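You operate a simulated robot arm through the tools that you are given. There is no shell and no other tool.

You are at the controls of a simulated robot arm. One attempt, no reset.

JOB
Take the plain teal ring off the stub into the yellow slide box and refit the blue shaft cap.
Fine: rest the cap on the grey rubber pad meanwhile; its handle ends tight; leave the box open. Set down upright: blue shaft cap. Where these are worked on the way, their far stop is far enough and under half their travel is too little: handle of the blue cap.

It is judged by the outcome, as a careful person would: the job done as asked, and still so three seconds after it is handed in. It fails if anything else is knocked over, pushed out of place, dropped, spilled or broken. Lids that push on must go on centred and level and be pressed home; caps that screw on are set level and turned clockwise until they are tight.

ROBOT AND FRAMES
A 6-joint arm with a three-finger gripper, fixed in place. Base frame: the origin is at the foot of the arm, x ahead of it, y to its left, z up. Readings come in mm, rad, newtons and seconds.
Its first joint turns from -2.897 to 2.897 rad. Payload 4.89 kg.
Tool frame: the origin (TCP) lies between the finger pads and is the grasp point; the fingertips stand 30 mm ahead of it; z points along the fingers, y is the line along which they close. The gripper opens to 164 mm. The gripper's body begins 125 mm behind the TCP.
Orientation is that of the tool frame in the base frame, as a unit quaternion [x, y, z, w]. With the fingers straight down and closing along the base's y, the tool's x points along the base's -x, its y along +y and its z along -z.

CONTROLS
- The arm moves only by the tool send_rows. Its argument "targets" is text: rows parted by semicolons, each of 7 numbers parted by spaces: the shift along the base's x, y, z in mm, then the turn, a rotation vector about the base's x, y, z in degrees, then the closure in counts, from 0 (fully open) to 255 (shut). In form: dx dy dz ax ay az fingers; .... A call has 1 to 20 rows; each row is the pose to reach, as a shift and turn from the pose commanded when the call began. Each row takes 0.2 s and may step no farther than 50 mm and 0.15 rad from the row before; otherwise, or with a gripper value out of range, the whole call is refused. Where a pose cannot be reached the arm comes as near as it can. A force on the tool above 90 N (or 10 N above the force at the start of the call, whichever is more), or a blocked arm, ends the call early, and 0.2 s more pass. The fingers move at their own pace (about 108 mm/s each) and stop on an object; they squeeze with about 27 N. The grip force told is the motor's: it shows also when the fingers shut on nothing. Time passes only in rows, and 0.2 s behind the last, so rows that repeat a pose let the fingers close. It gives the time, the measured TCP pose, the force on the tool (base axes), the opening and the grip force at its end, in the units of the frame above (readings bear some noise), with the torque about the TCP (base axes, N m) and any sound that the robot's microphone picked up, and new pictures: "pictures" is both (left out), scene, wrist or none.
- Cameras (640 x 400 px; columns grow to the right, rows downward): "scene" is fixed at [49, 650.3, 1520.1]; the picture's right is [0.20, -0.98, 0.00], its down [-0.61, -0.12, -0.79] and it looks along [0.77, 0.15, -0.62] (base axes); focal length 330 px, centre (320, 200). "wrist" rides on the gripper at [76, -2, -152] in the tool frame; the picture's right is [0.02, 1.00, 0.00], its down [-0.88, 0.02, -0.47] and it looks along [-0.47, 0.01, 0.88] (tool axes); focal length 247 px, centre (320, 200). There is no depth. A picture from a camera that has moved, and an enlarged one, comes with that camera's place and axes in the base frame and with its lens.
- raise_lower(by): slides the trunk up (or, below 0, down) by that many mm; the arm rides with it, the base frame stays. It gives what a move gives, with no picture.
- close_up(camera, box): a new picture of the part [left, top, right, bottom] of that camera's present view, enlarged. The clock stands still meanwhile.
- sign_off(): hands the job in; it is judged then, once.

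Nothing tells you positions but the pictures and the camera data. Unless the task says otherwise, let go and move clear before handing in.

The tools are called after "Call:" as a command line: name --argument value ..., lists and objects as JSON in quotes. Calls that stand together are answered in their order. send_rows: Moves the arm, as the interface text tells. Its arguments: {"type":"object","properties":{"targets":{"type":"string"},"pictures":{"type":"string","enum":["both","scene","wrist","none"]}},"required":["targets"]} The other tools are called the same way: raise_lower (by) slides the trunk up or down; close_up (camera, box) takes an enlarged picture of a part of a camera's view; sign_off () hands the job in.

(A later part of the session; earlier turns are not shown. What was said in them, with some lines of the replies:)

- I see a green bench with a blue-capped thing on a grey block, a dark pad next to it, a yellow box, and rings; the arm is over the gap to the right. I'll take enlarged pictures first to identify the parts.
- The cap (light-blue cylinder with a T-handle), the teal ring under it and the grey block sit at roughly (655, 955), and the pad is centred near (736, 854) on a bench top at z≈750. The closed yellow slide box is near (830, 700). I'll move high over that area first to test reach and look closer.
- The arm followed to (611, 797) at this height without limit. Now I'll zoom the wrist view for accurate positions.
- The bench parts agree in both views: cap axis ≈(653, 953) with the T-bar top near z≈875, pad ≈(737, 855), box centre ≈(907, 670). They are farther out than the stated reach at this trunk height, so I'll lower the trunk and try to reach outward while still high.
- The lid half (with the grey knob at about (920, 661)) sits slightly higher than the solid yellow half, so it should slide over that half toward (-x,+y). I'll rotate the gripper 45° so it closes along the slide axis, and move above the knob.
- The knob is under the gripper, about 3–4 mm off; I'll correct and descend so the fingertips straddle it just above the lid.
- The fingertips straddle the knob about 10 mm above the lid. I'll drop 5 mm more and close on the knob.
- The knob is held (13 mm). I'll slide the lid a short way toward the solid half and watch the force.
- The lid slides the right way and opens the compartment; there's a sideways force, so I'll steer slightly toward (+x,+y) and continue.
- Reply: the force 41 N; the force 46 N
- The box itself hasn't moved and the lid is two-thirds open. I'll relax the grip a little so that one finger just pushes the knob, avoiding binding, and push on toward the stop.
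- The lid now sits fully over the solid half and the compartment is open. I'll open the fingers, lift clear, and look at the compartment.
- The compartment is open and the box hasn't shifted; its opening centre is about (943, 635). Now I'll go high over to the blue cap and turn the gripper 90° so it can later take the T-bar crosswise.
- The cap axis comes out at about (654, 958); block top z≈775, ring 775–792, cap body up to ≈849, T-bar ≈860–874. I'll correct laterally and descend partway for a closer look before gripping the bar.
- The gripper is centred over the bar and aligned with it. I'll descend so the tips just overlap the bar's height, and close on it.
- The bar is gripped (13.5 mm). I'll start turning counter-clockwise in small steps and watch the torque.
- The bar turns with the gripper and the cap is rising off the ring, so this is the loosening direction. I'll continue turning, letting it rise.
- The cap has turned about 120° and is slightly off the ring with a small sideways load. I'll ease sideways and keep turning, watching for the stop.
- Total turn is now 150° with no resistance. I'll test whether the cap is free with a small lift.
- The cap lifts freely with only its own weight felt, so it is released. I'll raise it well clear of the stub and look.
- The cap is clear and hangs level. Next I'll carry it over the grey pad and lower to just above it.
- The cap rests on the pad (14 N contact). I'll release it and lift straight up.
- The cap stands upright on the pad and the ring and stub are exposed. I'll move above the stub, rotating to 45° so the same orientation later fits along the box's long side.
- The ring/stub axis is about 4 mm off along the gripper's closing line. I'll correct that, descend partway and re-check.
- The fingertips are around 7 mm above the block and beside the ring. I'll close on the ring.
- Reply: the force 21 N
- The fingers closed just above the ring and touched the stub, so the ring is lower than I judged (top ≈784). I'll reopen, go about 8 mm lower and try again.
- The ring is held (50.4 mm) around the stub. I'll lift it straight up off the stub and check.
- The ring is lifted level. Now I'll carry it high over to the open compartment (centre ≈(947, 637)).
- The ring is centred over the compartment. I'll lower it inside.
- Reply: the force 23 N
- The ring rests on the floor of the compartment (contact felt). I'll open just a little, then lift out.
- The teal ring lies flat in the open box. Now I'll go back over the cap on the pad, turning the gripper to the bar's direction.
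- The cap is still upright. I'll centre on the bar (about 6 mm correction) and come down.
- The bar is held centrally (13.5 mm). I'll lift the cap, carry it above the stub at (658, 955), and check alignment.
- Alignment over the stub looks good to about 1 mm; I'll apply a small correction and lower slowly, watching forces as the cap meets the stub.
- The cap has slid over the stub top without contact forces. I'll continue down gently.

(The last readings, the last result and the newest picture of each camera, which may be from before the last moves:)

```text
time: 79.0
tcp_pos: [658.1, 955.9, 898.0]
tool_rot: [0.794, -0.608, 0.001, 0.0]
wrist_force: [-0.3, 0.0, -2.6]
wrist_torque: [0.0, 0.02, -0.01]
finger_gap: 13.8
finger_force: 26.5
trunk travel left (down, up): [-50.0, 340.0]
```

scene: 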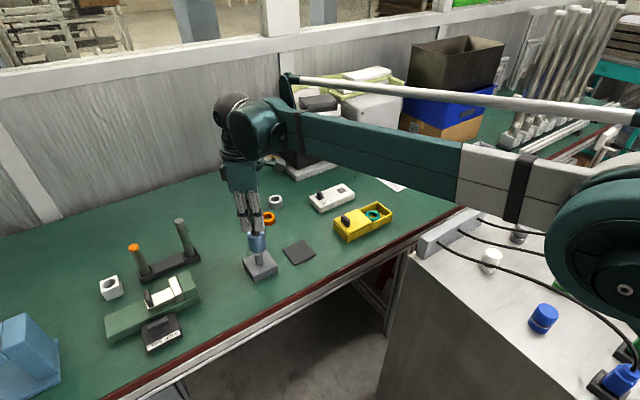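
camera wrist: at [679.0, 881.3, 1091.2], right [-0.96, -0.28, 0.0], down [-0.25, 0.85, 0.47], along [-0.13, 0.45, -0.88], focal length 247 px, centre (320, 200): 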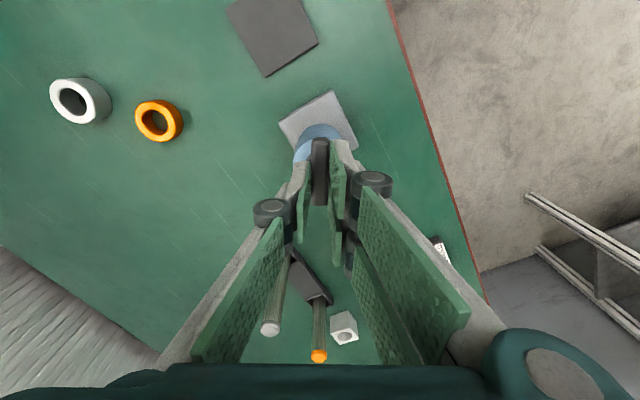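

Call:
send_rows --targets "0 0 -1 0 0 0 255; 0 0 -2 0 0 0 255; 0 0 -2 0 0 0 255" --pictures "none"

Call:
close_up --camera "scene" --box '[235, 235, 285, 285]'

```text
time: 79.8
tcp_pos: [658.6, 955.4, 896.0]
tool_rot: [0.793, -0.609, 0.001, 0.0]
wrist_force: [0.0, -0.6, -2.3]
wrist_torque: [0.02, 0.0, -0.01]
finger_gap: 13.4
finger_force: 27.0
trunk travel left (down, up): [-50.0, 340.0]
```

```text
8.00 times, centred on (260, 260) of scene
camera zoom: at [49.0, 650.3, 1520.1], right [0.2, -0.98, 0.0], down [-0.61, -0.12, -0.79], along [0.77, 0.15, -0.62], focal length 2638 px, centre (800, -280)
```

zoom: 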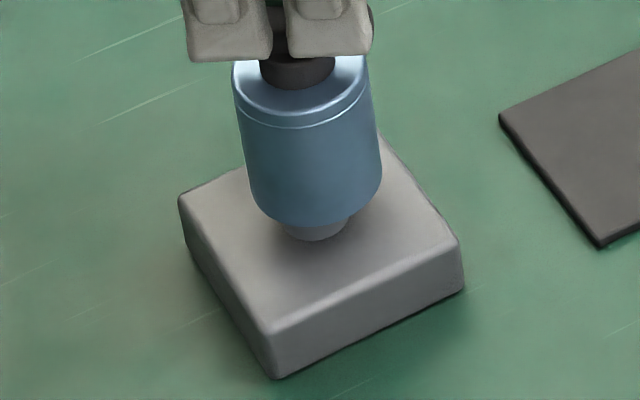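

No contact yet at the original height; with the ring gone it may seat lower. I'll keep lowering in small steps.

Call:
send_rows --targets "0 0 -1 0 0 0 255; 0 0 -2 0 0 0 255; 0 0 -3 0 0 0 255; 0 0 -3 0 0 0 255" --pictures "none"

```text
time: 80.8
tcp_pos: [659.2, 955.1, 892.5]
tool_rot: [0.793, -0.609, 0.0, 0.0]
wrist_force: [-0.2, 0.8, -2.2]
wrist_torque: [0.02, 0.02, -0.02]
finger_gap: 13.8
finger_force: 27.1
trunk travel left (down, up): [-50.0, 340.0]
```

Call:
send_rows --targets "0 0 -1 0 0 0 255; 0 0 -2 0 0 0 255; 0 0 -3 0 0 0 255; 0 0 -3 0 0 0 255" --pictures "none"

Call:
close_up --camera "scene" --box '[235, 235, 285, 285]'

```text
time: 81.8
tcp_pos: [658.3, 955.3, 889.2]
tool_rot: [0.794, -0.608, 0.0, 0.0]
wrist_force: [0.0, -0.5, -1.3]
wrist_torque: [-0.01, -0.03, 0.01]
finger_gap: 13.6
finger_force: 27.1
trunk travel left (down, up): [-50.0, 340.0]
```

```text
8.00 times, centred on (260, 260) of scene
camera zoom: at [49.0, 650.3, 1520.1], right [0.2, -0.98, 0.0], down [-0.61, -0.12, -0.79], along [0.77, 0.15, -0.62], focal length 2638 px, centre (800, -280)
```

zoom: 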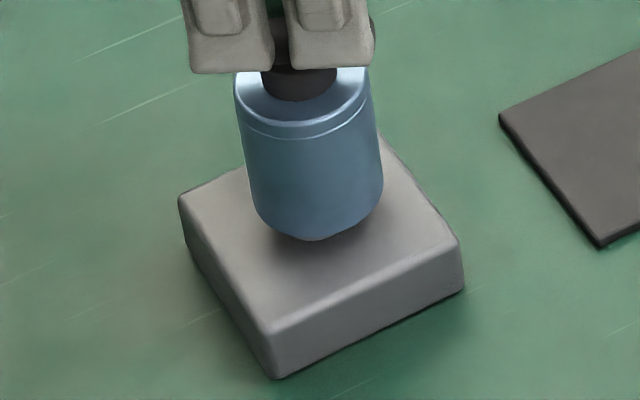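

Call:
send_rows --targets "0 0 -1 0 0 0 255; 0 0 -2 0 0 0 255; 0 0 -3 0 0 0 255; 0 0 -3 0 0 0 255" --pictures "none"

```text
time: 82.8
tcp_pos: [659.7, 956.6, 885.9]
tool_rot: [0.793, -0.609, 0.0, 0.0]
wrist_force: [0.0, -0.1, -2.0]
wrist_torque: [-0.02, 0.02, -0.02]
finger_gap: 13.8
finger_force: 26.8
trunk travel left (down, up): [-50.0, 340.0]
```

Call:
send_rows --targets "0 0 -1 0 0 0 255; 0 0 -2 0 0 0 255; 0 0 -2 0 0 0 255" --pictures "none"

```text
time: 83.5
tcp_pos: [658.1, 956.2, 883.0]
tool_rot: [0.793, -0.609, 0.0, 0.0]
wrist_force: [-0.1, 0.3, -2.0]
wrist_torque: [-0.01, 0.01, 0.01]
finger_gap: 13.6
finger_force: 27.2
trunk travel left (down, up): [-50.0, 340.0]
```

Call:
send_rows --targets "0 0 -1 0 0 0 255; 0 0 -2 0 0 0 255; 0 0 -2 0 0 0 255" --pictures "none"

Call:
close_up --camera "scene" --box '[235, 235, 285, 285]'

```text
time: 84.3
tcp_pos: [658.6, 954.8, 882.5]
tool_rot: [0.793, -0.609, 0.0, 0.0]
wrist_force: [0.8, 0.3, -2.8]
wrist_torque: [0.02, -0.01, -0.02]
finger_gap: 13.6
finger_force: 26.8
trunk travel left (down, up): [-50.0, 340.0]
```

```text
8.00 times, centred on (260, 260) of scene
camera zoom: at [49.0, 650.3, 1520.1], right [0.2, -0.98, 0.0], down [-0.61, -0.12, -0.79], along [0.77, 0.15, -0.62], focal length 2638 px, centre (800, -280)
```

zoom: 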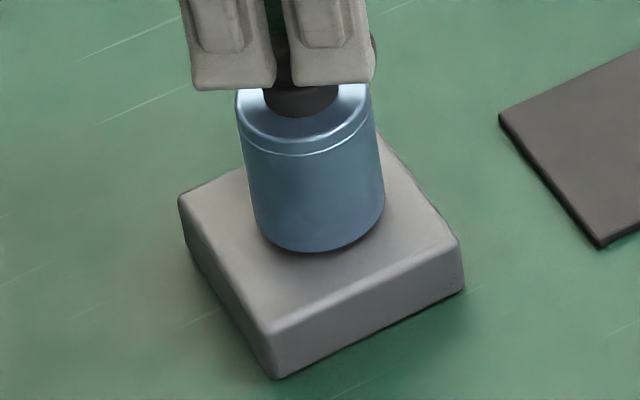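

Call:
send_rows --targets "0 0 -1 0 0 0 255; 0 0 -2 0 0 0 255; 0 0 -2 0 0 0 255" --pictures "none"

```text
time: 85.2
tcp_pos: [658.3, 954.7, 879.8]
tool_rot: [0.793, -0.609, 0.001, 0.0]
wrist_force: [0.2, -0.1, -1.6]
wrist_torque: [0.0, 0.0, 0.0]
finger_gap: 13.6
finger_force: 26.9
trunk travel left (down, up): [-50.0, 340.0]
```

Call:
send_rows --targets "0 0 -1 0 0 0 255; 0 0 -2 0 0 0 255; 0 0 -2 0 0 0 255" --pictures "none"

Call:
close_up --camera "scene" --box '[235, 235, 285, 285]'

```text
time: 86.0
tcp_pos: [658.1, 956.4, 878.4]
tool_rot: [0.793, -0.609, 0.0, -0.001]
wrist_force: [0.4, 0.8, 4.1]
wrist_torque: [-0.06, -0.07, -0.04]
finger_gap: 13.7
finger_force: 27.0
trunk travel left (down, up): [-50.0, 340.0]
```

```text
8.00 times, centred on (260, 260) of scene
camera zoom: at [49.0, 650.3, 1520.1], right [0.2, -0.98, 0.0], down [-0.61, -0.12, -0.79], along [0.77, 0.15, -0.62], focal length 2638 px, centre (800, -280)
```

zoom: 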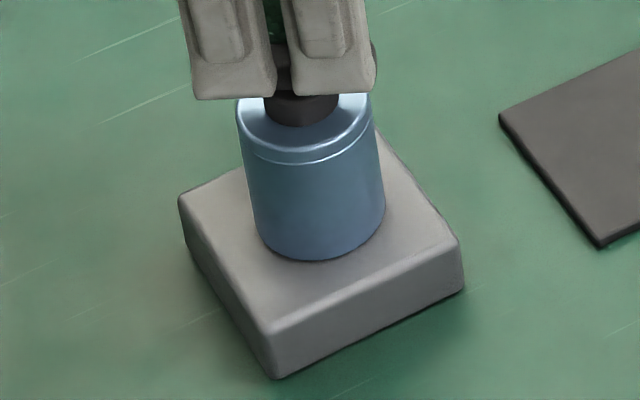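

The cap is now seated on the block (contact at TCP z≈878, one ring height lower than before). I'll press lightly and begin turning the handle clockwise, watching torque.

Call:
send_rows --targets "0 0 -0.7 0 0 0 255; 0 0 -0.7 0 0 -6 255; 0 0 -0.7 0 0 -12 255; 0 0 -0.7 0 0 -18 255; 0 0 -0.7 0 0 -24 255; 0 0 -0.7 0 0 -30 255; 0 0 -0.7 0 0 -30 255" --pictures "none"

Call:
close_up --camera "scene" --box '[235, 235, 285, 285]'

```text
time: 87.5
tcp_pos: [657.8, 954.7, 878.1]
tool_rot: [-0.609, 0.793, 0.0, 0.0]
wrist_force: [1.6, -0.5, 1.0]
wrist_torque: [-0.03, 0.03, -0.02]
finger_gap: 13.6
finger_force: 27.8
trunk travel left (down, up): [-50.0, 340.0]
```

```text
8.00 times, centred on (260, 260) of scene
camera zoom: at [49.0, 650.3, 1520.1], right [0.2, -0.98, 0.0], down [-0.61, -0.12, -0.79], along [0.77, 0.15, -0.62], focal length 2638 px, centre (800, -280)
```

zoom: 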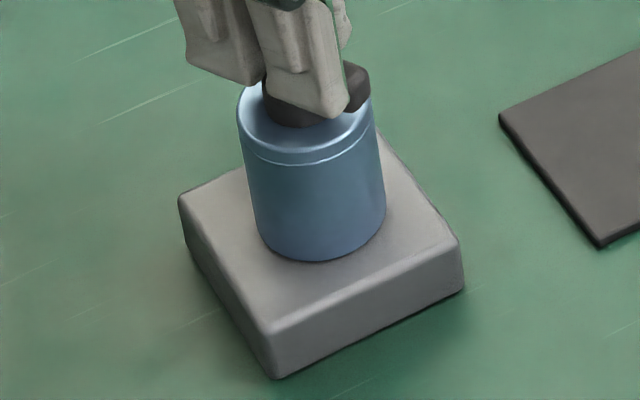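

Call:
send_rows --targets "0 0 -0.6 0 0 -6 255; 0 0 -0.6 0 0 -12 255; 0 0 -0.6 0 0 -18 255; 0 0 -0.6 0 0 -24 255; 0 0 -0.6 0 0 -30 255; 0 0 -0.6 0 0 -30 255" --pictures "none"

Call:
close_up --camera "scene" --box '[235, 235, 285, 285]'

```text
time: 89.0
tcp_pos: [659.2, 953.7, 878.4]
tool_rot: [-0.383, 0.924, 0.0, 0.0]
wrist_force: [1.5, -2.6, 10.3]
wrist_torque: [-0.2, 0.14, -0.04]
finger_gap: 13.7
finger_force: 26.7
trunk travel left (down, up): [-50.0, 340.0]
```

```text
8.00 times, centred on (260, 260) of scene
camera zoom: at [49.0, 650.3, 1520.1], right [0.2, -0.98, 0.0], down [-0.61, -0.12, -0.79], along [0.77, 0.15, -0.62], focal length 2638 px, centre (800, -280)
```

zoom: 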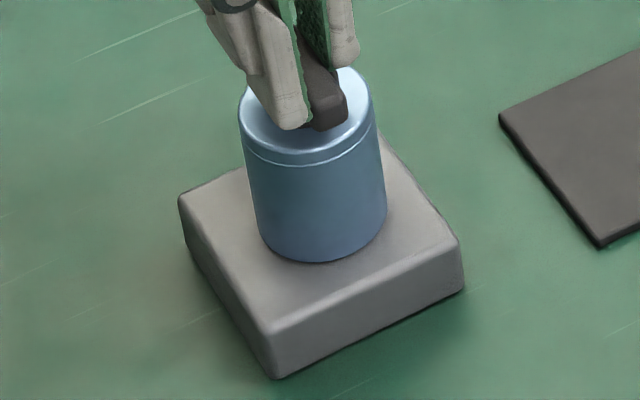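

Call:
send_rows --targets "0 0 -0.2 0 0 -6 255; 0 0 -0.2 0 0 -12 255; 0 0 -0.2 0 0 -18 255; 0 0 -0.2 0 0 -24 255; 0 0 -0.2 0 0 -30 255; 0 0 -0.2 0 0 -30 255" --pictures "none"

Call:
close_up --camera "scene" --box '[235, 235, 285, 285]'

```text
time: 90.3
tcp_pos: [658.7, 953.2, 878.4]
tool_rot: [-0.13, 0.991, 0.0, 0.001]
wrist_force: [11.2, -6.0, 12.1]
wrist_torque: [-0.08, -0.92, 0.24]
finger_gap: 13.3
finger_force: 27.4
trunk travel left (down, up): [-50.0, 340.0]
```

```text
8.00 times, centred on (260, 260) of scene
camera zoom: at [49.0, 650.3, 1520.1], right [0.2, -0.98, 0.0], down [-0.61, -0.12, -0.79], along [0.77, 0.15, -0.62], focal length 2638 px, centre (800, -280)
```

zoom: 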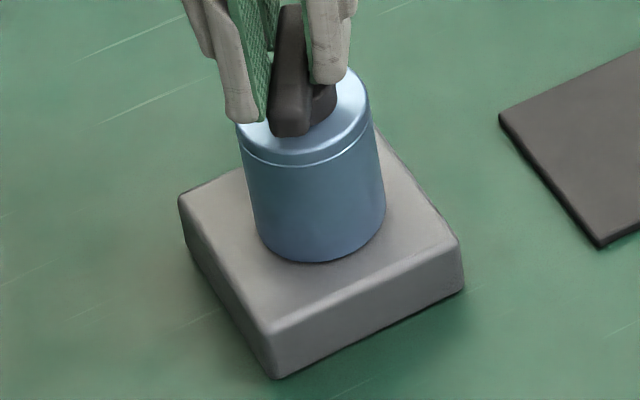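

Call:
send_rows --targets "0.4 -0.2 0 0 0 -5 255; 0.4 -0.2 0 0 0 -10 255; 0.4 -0.2 0 0 0 -15 255; 0.4 -0.2 0 0 0 -15 255" --pictures "none"

Call:
close_up --camera "scene" --box '[235, 235, 285, 285]'

```text
time: 91.3
tcp_pos: [657.5, 955.8, 878.5]
tool_rot: [0.0, 1.0, 0.001, 0.0]
wrist_force: [0.7, 0.5, 12.9]
wrist_torque: [0.09, -0.04, 0.88]
finger_gap: 20.0
finger_force: 26.9
trunk travel left (down, up): [-50.0, 340.0]
```

```text
8.00 times, centred on (260, 260) of scene
camera zoom: at [49.0, 650.3, 1520.1], right [0.2, -0.98, 0.0], down [-0.61, -0.12, -0.79], along [0.77, 0.15, -0.62], focal length 2638 px, centre (800, -280)
```

zoom: 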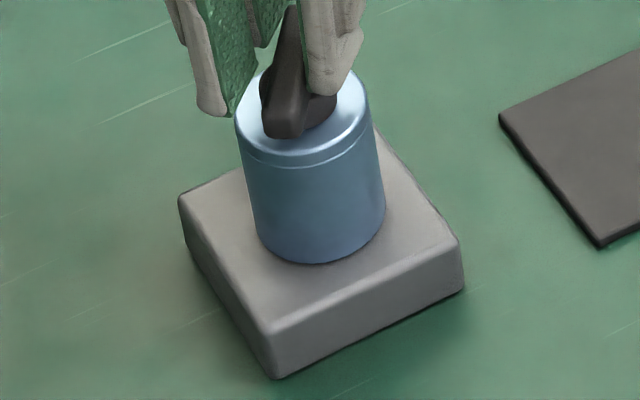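

Torque has climbed to 0.9 N·m and the bar now resists — the fingers are being levered open, so the handle appears to be at its tight stop. I'll check the view.

Call:
close_up --camera "wrist" --box '[220, 80, 420, 240]'

```text
2.50 times, centred on (320, 160) of wrist
camera zoom: at [582.7, 954.4, 1030.0], right [-0.02, 1.0, 0.0], down [0.88, 0.02, 0.47], along [0.47, 0.01, -0.88], focal length 617 px, centre (320, 300)
```

zoom: 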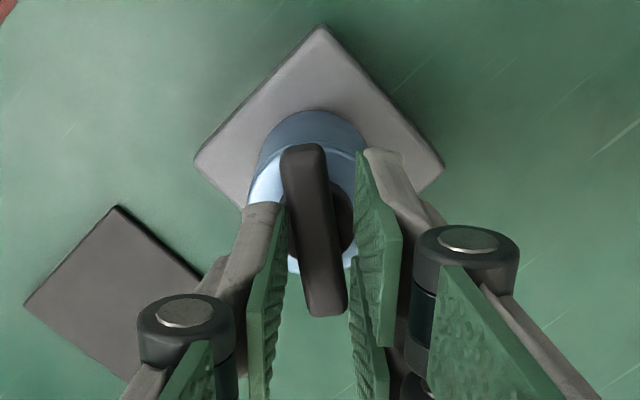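

The bar has stopped at about +12° while the tool went past it: the handle hit its clockwise stop after ~93° of travel, with the cap body held. I'll open the fingers in place and check the result.

Call:
send_rows --targets "0 0 0.3 0 0 0 230; 0 0 0.3 0 0 0 200; 0 0 0.3 0 0 0 165; 0 0 0.3 0 0 0 165; 0 0 0.3 0 0 0 165"

Call:
close_up --camera "wrist" --box '[220, 80, 420, 240]'

Call:
close_up --camera "scene" --box '[235, 235, 285, 285]'

```text
time: 92.5
tcp_pos: [659.0, 954.4, 876.8]
tool_rot: [0.0, 1.0, 0.0, 0.0]
wrist_force: [0.0, -0.1, -0.5]
wrist_torque: [0.0, -0.01, 0.0]
finger_gap: 57.8
finger_force: 0.0
trunk travel left (down, up): [-50.0, 340.0]
camera wrist: at [583.6, 954.2, 1029.0], right [-0.02, 1.0, 0.0], down [0.88, 0.02, 0.47], along [0.47, 0.01, -0.88], focal length 247 px, centre (320, 200)
```

scene: 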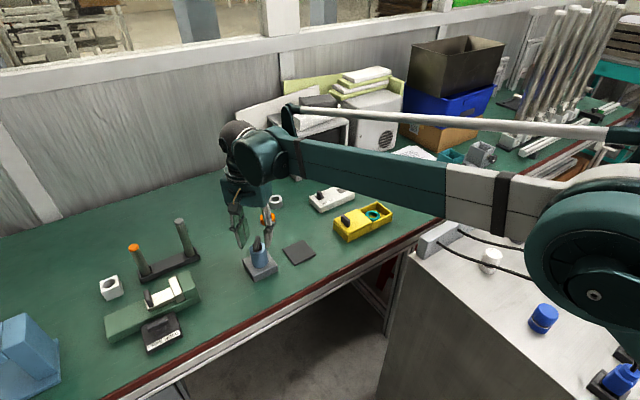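
wrist: 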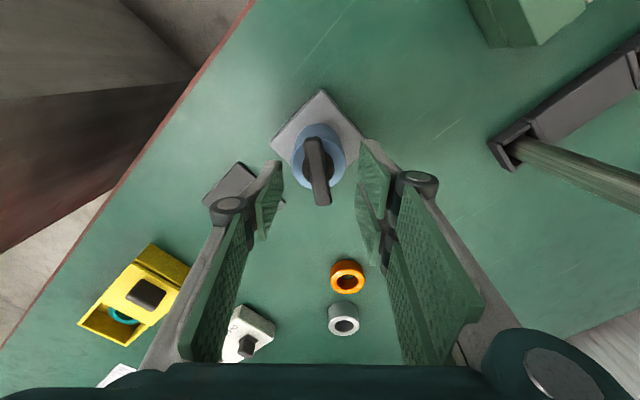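

```text
2.50 times, centred on (320, 160) of wrist
camera zoom: at [583.6, 954.2, 1029.0], right [-0.02, 1.0, 0.0], down [0.88, 0.02, 0.47], along [0.47, 0.01, -0.88], focal length 617 px, centre (320, 300)
```

zoom: 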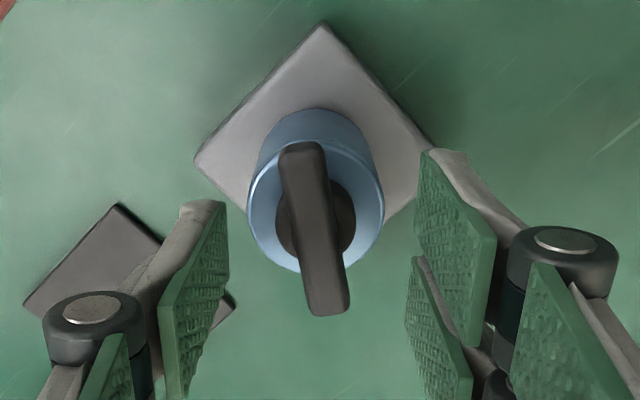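

```text
8.00 times, centred on (260, 260) of scene
camera zoom: at [49.0, 650.3, 1520.1], right [0.2, -0.98, 0.0], down [-0.61, -0.12, -0.79], along [0.77, 0.15, -0.62], focal length 2638 px, centre (800, -280)
```

zoom: 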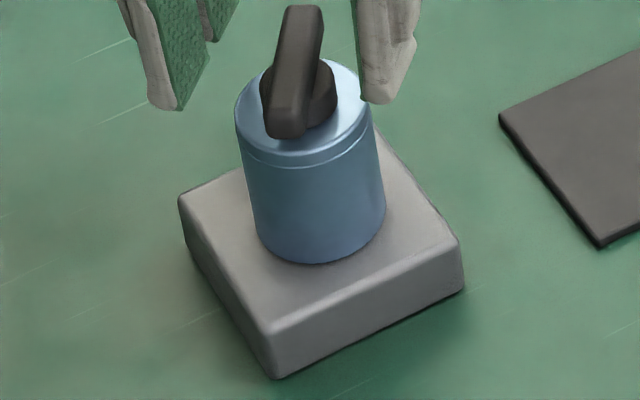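

The cap sits flat on the block with the bar at about +10°. To confirm it is really tight, I'll regrip in line with the bar and apply clockwise torque once more.

Call:
send_rows --targets "0 0 0.5 0 0 5 165; 0 -0.8 0.8 0 0 10 165; 0 -0.8 0.8 0 0 10 200; 0 -0.8 0.8 0 0 10 230; 0 -0.8 0.8 0 0 10 255; 0 -0.8 0.8 0 0 10 255; 0 -0.8 0.8 0 0 10 255" --pictures "wrist"

Call:
close_up --camera "wrist" --box '[220, 80, 420, 240]'

```text
time: 94.2
tcp_pos: [660.8, 952.7, 878.8]
tool_rot: [-0.087, 0.996, 0.001, -0.001]
wrist_force: [-1.5, 0.1, -0.1]
wrist_torque: [-0.01, 0.05, 0.25]
finger_gap: 13.4
finger_force: 27.2
trunk travel left (down, up): [-50.0, 340.0]
camera wrist: at [585.7, 940.1, 1030.4], right [-0.2, 0.98, 0.0], down [0.86, 0.17, 0.47], along [0.46, 0.09, -0.88], focal length 247 px, centre (320, 200)
```

wrist: 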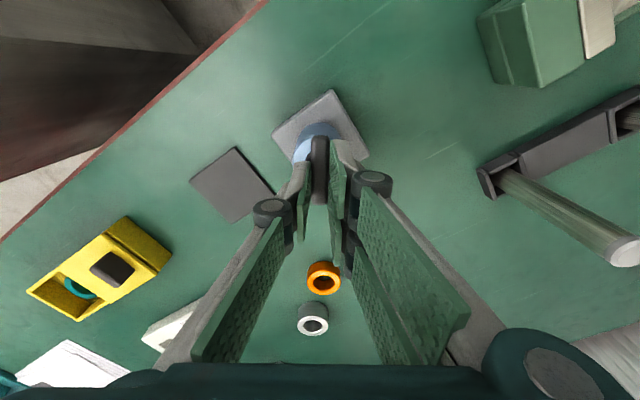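

```text
2.50 times, centred on (320, 160) of wrist
camera zoom: at [585.7, 940.1, 1030.4], right [-0.2, 0.98, 0.0], down [0.86, 0.17, 0.47], along [0.46, 0.09, -0.88], focal length 617 px, centre (320, 300)
```

zoom: 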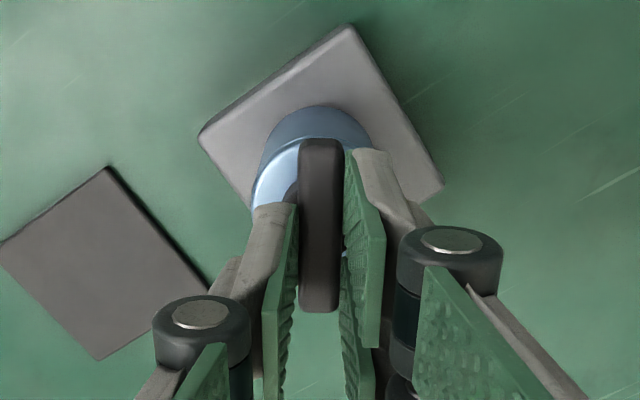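

Call:
send_rows --targets "0 0 0 0 0 -3 255; 0 0 0 0 0 -6 255; 0 0 0 0 0 -6 255" --pictures "wrist"

Call:
close_up --camera "wrist" --box '[220, 80, 420, 240]'

```text
time: 95.0
tcp_pos: [660.2, 953.0, 877.4]
tool_rot: [-0.035, 0.999, 0.001, 0.001]
wrist_force: [0.4, 0.0, 4.6]
wrist_torque: [-0.06, 0.04, 0.86]
finger_gap: 14.4
finger_force: 27.3
trunk travel left (down, up): [-50.0, 340.0]
camera wrist: at [584.4, 947.9, 1030.4], right [-0.09, 1.0, 0.0], down [0.88, 0.08, 0.47], along [0.47, 0.04, -0.88], focal length 247 px, centre (320, 200)
```

wrist: 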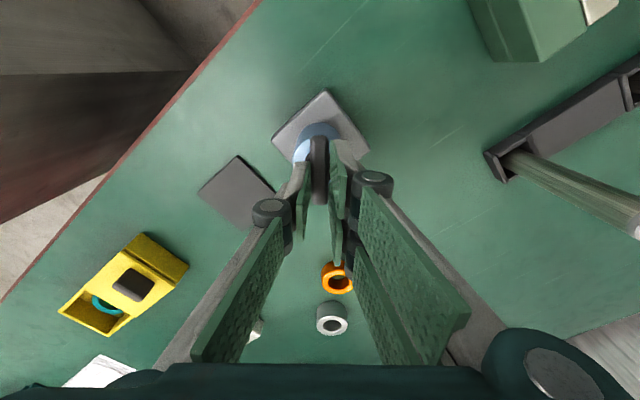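

```text
2.50 times, centred on (320, 160) of wrist
camera zoom: at [584.4, 947.9, 1030.4], right [-0.09, 1.0, 0.0], down [0.88, 0.08, 0.47], along [0.47, 0.04, -0.88], focal length 617 px, centre (320, 300)
```

zoom: 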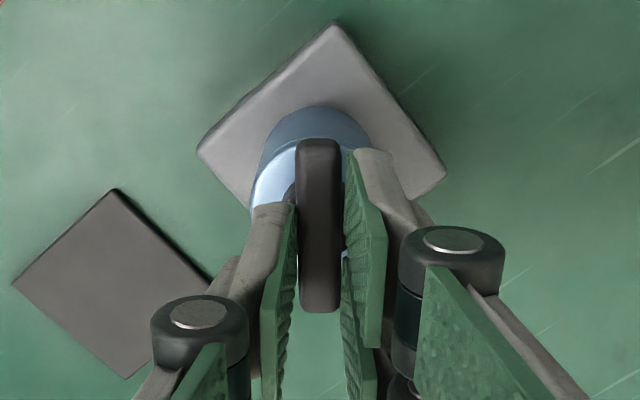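

Torque is again 0.86 N·m but the bar followed a few degrees, so I'll keep turning clockwise until it truly stops.

Call:
send_rows --targets "0 0 0 0 0 -4 255; 0 0 0 0 0 -8 255; 0 0 0 0 0 -8 255" --pictures "wrist"

Call:
close_up --camera "wrist" --box '[220, 80, 420, 240]'

```text
time: 95.8
tcp_pos: [660.7, 954.6, 878.4]
tool_rot: [0.035, 0.999, 0.0, 0.0]
wrist_force: [3.4, -2.3, 6.2]
wrist_torque: [-0.08, -0.24, 0.84]
finger_gap: 18.2
finger_force: 26.6
trunk travel left (down, up): [-50.0, 340.0]
camera wrist: at [584.7, 959.1, 1030.7], right [0.05, 1.0, 0.0], down [0.88, -0.04, 0.47], along [0.47, -0.02, -0.88], focal length 247 px, centre (320, 200)
```

wrist: 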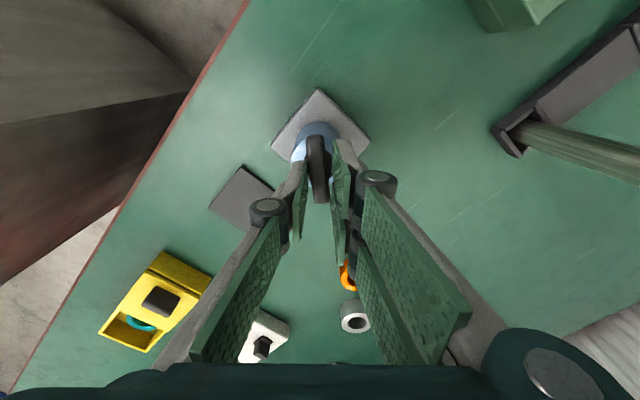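

```text
2.50 times, centred on (320, 160) of wrist
camera zoom: at [584.7, 959.1, 1030.7], right [0.05, 1.0, 0.0], down [0.88, -0.04, 0.47], along [0.47, -0.02, -0.88], focal length 617 px, centre (320, 300)
```

zoom: 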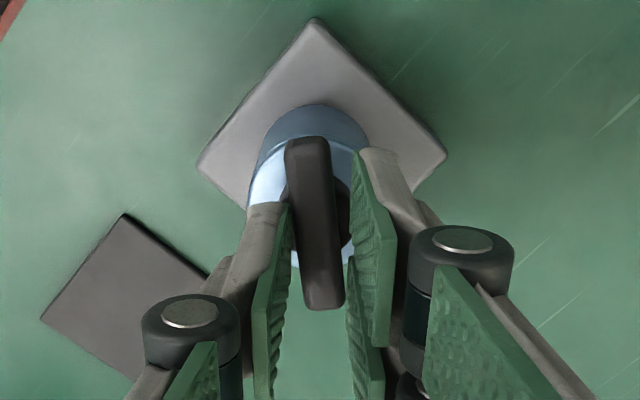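

Call:
send_rows --targets "0 0 0.3 0 0 0 230; 0 0 0.3 0 0 0 200; 0 0 0.3 0 0 0 165; 0 0 0.3 0 0 4 165; 0 0 0.3 0 0 4 165" --pictures "wrist"

Call:
close_up --camera "wrist" --box '[220, 80, 420, 240]'

Call:
close_up --camera "scene" --box '[235, 235, 285, 285]'

```text
time: 97.0
tcp_pos: [658.0, 955.4, 878.3]
tool_rot: [-0.001, 1.0, 0.0, 0.0]
wrist_force: [-0.5, 0.6, 0.2]
wrist_torque: [-0.01, 0.0, -0.02]
finger_gap: 58.1
finger_force: 0.0
trunk travel left (down, up): [-50.0, 340.0]
camera wrist: at [583.9, 954.0, 1030.8], right [-0.02, 1.0, 0.0], down [0.88, 0.02, 0.47], along [0.47, 0.01, -0.88], focal length 247 px, centre (320, 200)
```

wrist: 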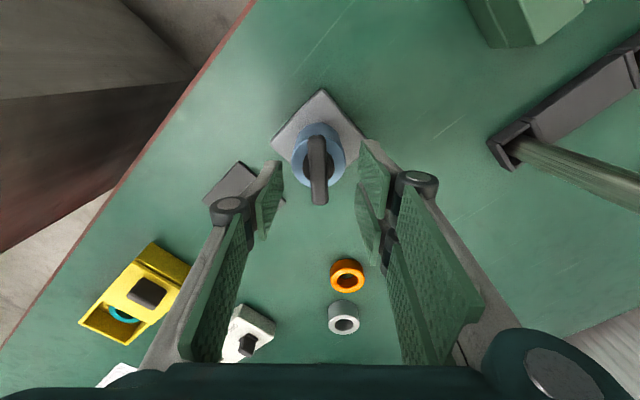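

```text
2.50 times, centred on (320, 160) of wrist
camera zoom: at [583.9, 954.0, 1030.8], right [-0.02, 1.0, 0.0], down [0.88, 0.02, 0.47], along [0.47, 0.01, -0.88], focal length 617 px, centre (320, 300)
```

zoom: 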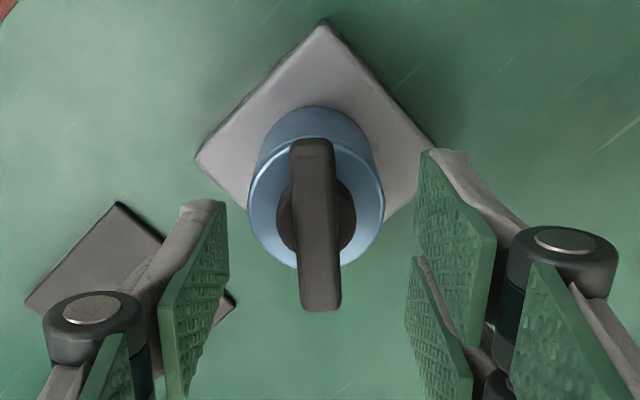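

```text
8.00 times, centred on (260, 260) of scene
camera zoom: at [49.0, 650.3, 1520.1], right [0.2, -0.98, 0.0], down [-0.61, -0.12, -0.79], along [0.77, 0.15, -0.62], focal length 2638 px, centre (800, -280)
```

zoom: 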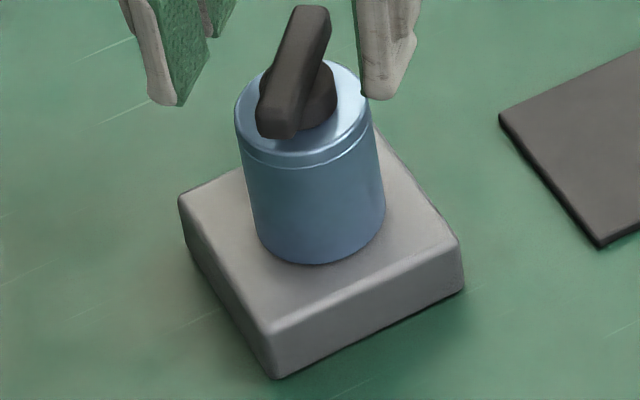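

The bar moved another 6° (now at ≈+4° unloaded). I'll regrip in line, turn further and hold the torque for longer to see whether it still creeps.

Call:
send_rows --targets "0 -0.5 0.5 0 0 4 165; 0 -0.5 0.5 0 0 4 210; 0 -0.5 0.5 0 0 4 255; 0 -0.5 0.5 0 0 4 255; 0 -0.5 0 0 0 1 255; 0 -0.5 0 0 0 -2 255; 0 -0.5 0 0 0 -2 255; 0 -0.5 0 0 0 -2 255; 0 -0.5 0 0 0 -2 255; 0 -0.5 0 0 0 -2 255" --pictures "none"

Call:
close_up --camera "wrist" --box '[220, 80, 420, 240]'

```text
time: 99.2
tcp_pos: [658.6, 953.1, 878.6]
tool_rot: [0.018, 1.0, 0.001, 0.0]
wrist_force: [-1.1, -2.6, 3.1]
wrist_torque: [-0.07, 0.09, 0.86]
finger_gap: 13.8
finger_force: 26.9
trunk travel left (down, up): [-50.0, 340.0]
```

```text
2.50 times, centred on (320, 160) of wrist
camera zoom: at [583.7, 955.8, 1031.2], right [0.01, 1.0, 0.0], down [0.88, -0.01, 0.47], along [0.47, -0.01, -0.88], focal length 617 px, centre (320, 300)
```

zoom: 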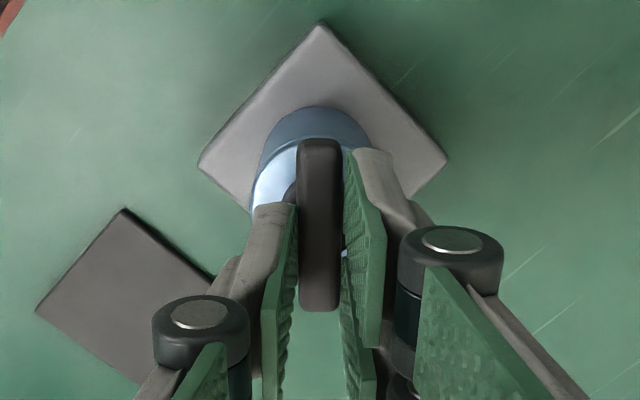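

The bar followed again at a steady 0.86 N·m. I'll continue turning slowly clockwise to find where it stops.

Call:
send_rows --targets "0 0 0 0 0 -2 255; 0 0 0 0 0 -4 255; 0 0 0 0 0 -6 255; 0 0 0 0 0 -8 255; 0 0 0 0 0 -8 255; 0 0 0 0 0 -8 255" --pictures "none"

Call:
close_up --camera "wrist" --box '[220, 80, 420, 240]'

```text
time: 100.5
tcp_pos: [660.0, 953.7, 878.9]
tool_rot: [0.087, 0.996, 0.0, 0.0]
wrist_force: [1.3, -3.0, 3.7]
wrist_torque: [-0.08, -0.13, 0.83]
finger_gap: 15.5
finger_force: 26.6
trunk travel left (down, up): [-50.0, 340.0]
```

```text
2.50 times, centred on (320, 160) of wrist
camera zoom: at [584.6, 966.3, 1031.3], right [0.15, 0.99, 0.0], down [0.87, -0.13, 0.47], along [0.47, -0.07, -0.88], focal length 617 px, centre (320, 300)
```

zoom: 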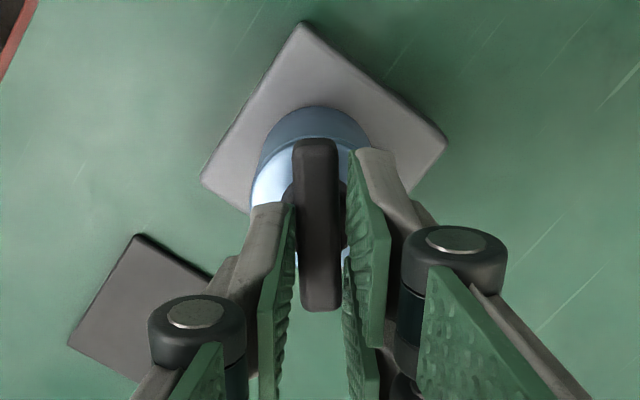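

The bar still yields slowly at a steady ≈0.85 N·m, which looks like the clamped cap being dragged round against friction rather than a loose handle. I'll take the twist off and do a gentle lift test to see if the cap is held.

Call:
send_rows --targets "0 0 0 0 0 3 255; 0 0 0 0 0 3 255; 0 0 0.8 0 0 3 255; 0 0 1.5 0 0 3 255; 0 0 1.5 0 0 3 255" --pictures "none"

Call:
close_up --camera "scene" --box '[235, 235, 285, 285]'

```text
time: 101.8
tcp_pos: [659.1, 954.7, 878.6]
tool_rot: [0.06, 0.998, 0.0, 0.0]
wrist_force: [-3.5, -2.0, -14.5]
wrist_torque: [-0.09, 0.31, 0.24]
finger_gap: 13.7
finger_force: 27.3
trunk travel left (down, up): [-50.0, 340.0]
```

```text
8.00 times, centred on (260, 260) of scene
camera zoom: at [49.0, 650.3, 1520.1], right [0.2, -0.98, 0.0], down [-0.61, -0.12, -0.79], along [0.77, 0.15, -0.62], focal length 2638 px, centre (800, -280)
```

zoom: 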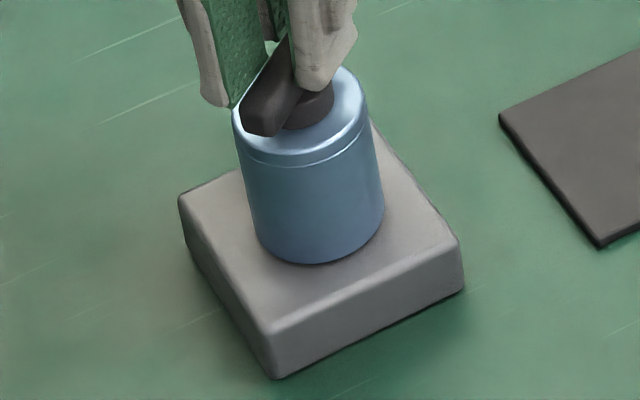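

The cap resists lifting (−14.5 N), so it is locked on the stub, and the clockwise stop first appeared exactly 90° after the loosened position. I'll ease the lift off, give one last clockwise nudge, then release and back straight up.

Call:
send_rows --targets "0 0 -0.8 0 0 0 255; 0 0 -1.4 0 0 -3 255; 0 0 -1.4 0 0 -5 255; 0 0 -1.4 0 0 -5 255" --pictures "none"

```text
time: 102.8
tcp_pos: [658.7, 952.2, 880.2]
tool_rot: [0.104, 0.995, 0.0, 0.0]
wrist_force: [3.7, 1.5, 11.0]
wrist_torque: [0.06, -0.36, 0.85]
finger_gap: 13.6
finger_force: 27.3
trunk travel left (down, up): [-50.0, 340.0]
```

Call:
send_rows --targets "0 0 0.2 0 0 0 240; 0 0 0.2 0 0 0 205; 0 0 0.2 0 0 0 165; 0 0 0.2 0 0 0 165; 0 0 0.2 0 0 0 165; 0 0 20 0 0 0 165; 0 0 50 0 0 0 165; 0 0 90 0 0 0 165; 0 0 130 0 0 0 165; 0 0 160 0 0 0 165; 0 0 160 0 0 0 165"

Call:
close_up --camera "scene" --box '[235, 235, 285, 285]'

Call:
close_up --camera "wrist" --box '[220, 60, 420, 220]'

Call:
close_up --camera "scene" --box '[330, 190, 400, 245]'

```text
time: 105.2
tcp_pos: [659.5, 951.2, 1040.8]
tool_rot: [0.104, 0.995, 0.0, 0.001]
wrist_force: [0.4, 0.3, -0.5]
wrist_torque: [-0.01, 0.0, 0.0]
finger_gap: 57.5
finger_force: 0.0
trunk travel left (down, up): [-50.0, 340.0]
camera wrist: at [585.0, 967.1, 1192.9], right [0.19, 0.98, 0.0], down [0.87, -0.16, 0.47], along [0.46, -0.09, -0.88], focal length 247 px, centre (320, 200)
```

scene: 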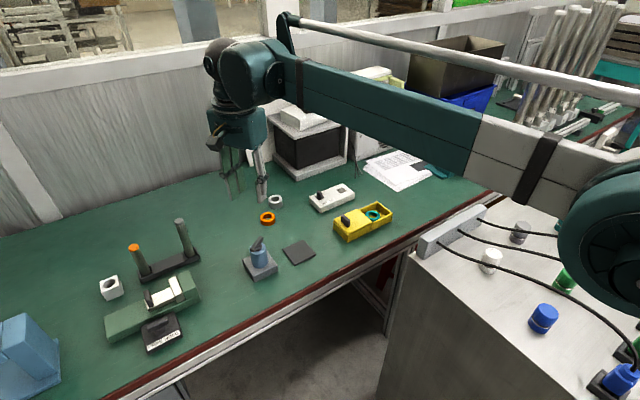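
wrist: 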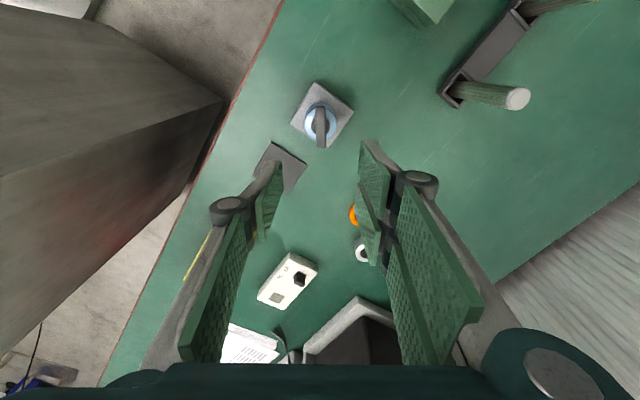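

```text
8.00 times, centred on (260, 260) of scene
camera zoom: at [49.0, 650.3, 1520.1], right [0.2, -0.98, 0.0], down [-0.61, -0.12, -0.79], along [0.77, 0.15, -0.62], focal length 2638 px, centre (800, -280)
```

zoom: 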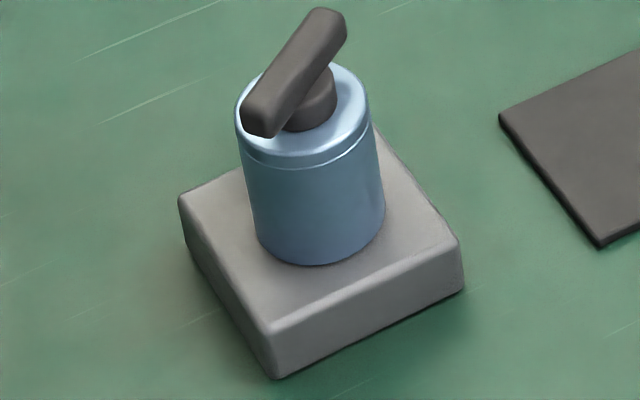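

```text
2.50 times, centred on (320, 140) of wrist
camera zoom: at [585.0, 967.1, 1192.9], right [0.19, 0.98, 0.0], down [0.87, -0.16, 0.47], along [0.46, -0.09, -0.88], focal length 617 px, centre (320, 350)
```

zoom: 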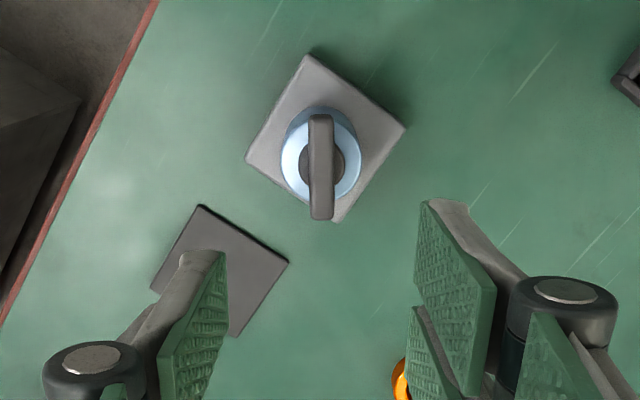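

```text
7.27 times, centred on (365, 218) of scene
camera zoom: at [49.0, 650.3, 1520.1], right [0.2, -0.98, 0.0], down [-0.61, -0.12, -0.79], along [0.77, 0.15, -0.62], focal length 2399 px, centre (-7, 73)
```

zoom: 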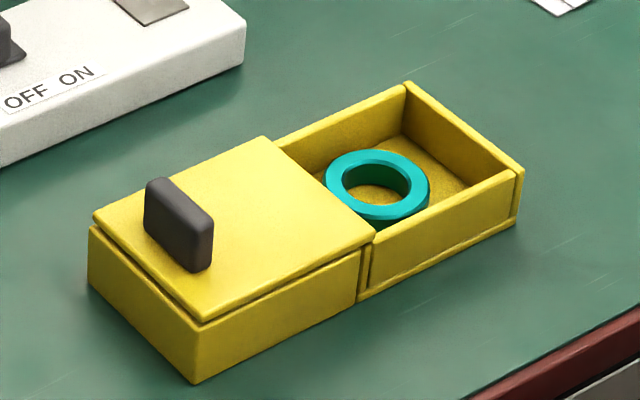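

The cap is seated level on the stub, with its handle turned clockwise to the stop. The teal ring lies in the open yellow box, nothing else has moved, and the arm is clear, so I'm handing in.

Call:
sign_off

```text
The job is handed in.
```

The job is done and handed in. The teal ring is in the yellow slide box, the box is left open, and the blue cap is back on its stub with the handle tight.

- **Box:** I slid the lid over the solid half until the compartment was fully open. The box itself didn't shift.
- **Ring:** It was lifted off the stub and lowered until it touched the floor of the compartment, then let go.
- **Cap while off the stub:** It stood upright on the grey pad while I moved the ring. I turned the handle about 150° counter-clockwise to free it. I never felt the far stop, but the cap lifted off with no resistance.
- **Cap refitted:** It now sits level on the block, one ring height lower than before. Resistance to clockwise turning began after about 90° and rose to about 0.86 N·m.
- **Tightness:** At that torque the handle still crept another 20–25° instead of stopping dead. I read that as the clamped cap being dragged round. A gentle upward pull of about 15 N did not lift the cap.

On my first try for the ring the fingers closed just above it and gripped the bare stub instead. I reopened and went lower; the block and stub did not move.
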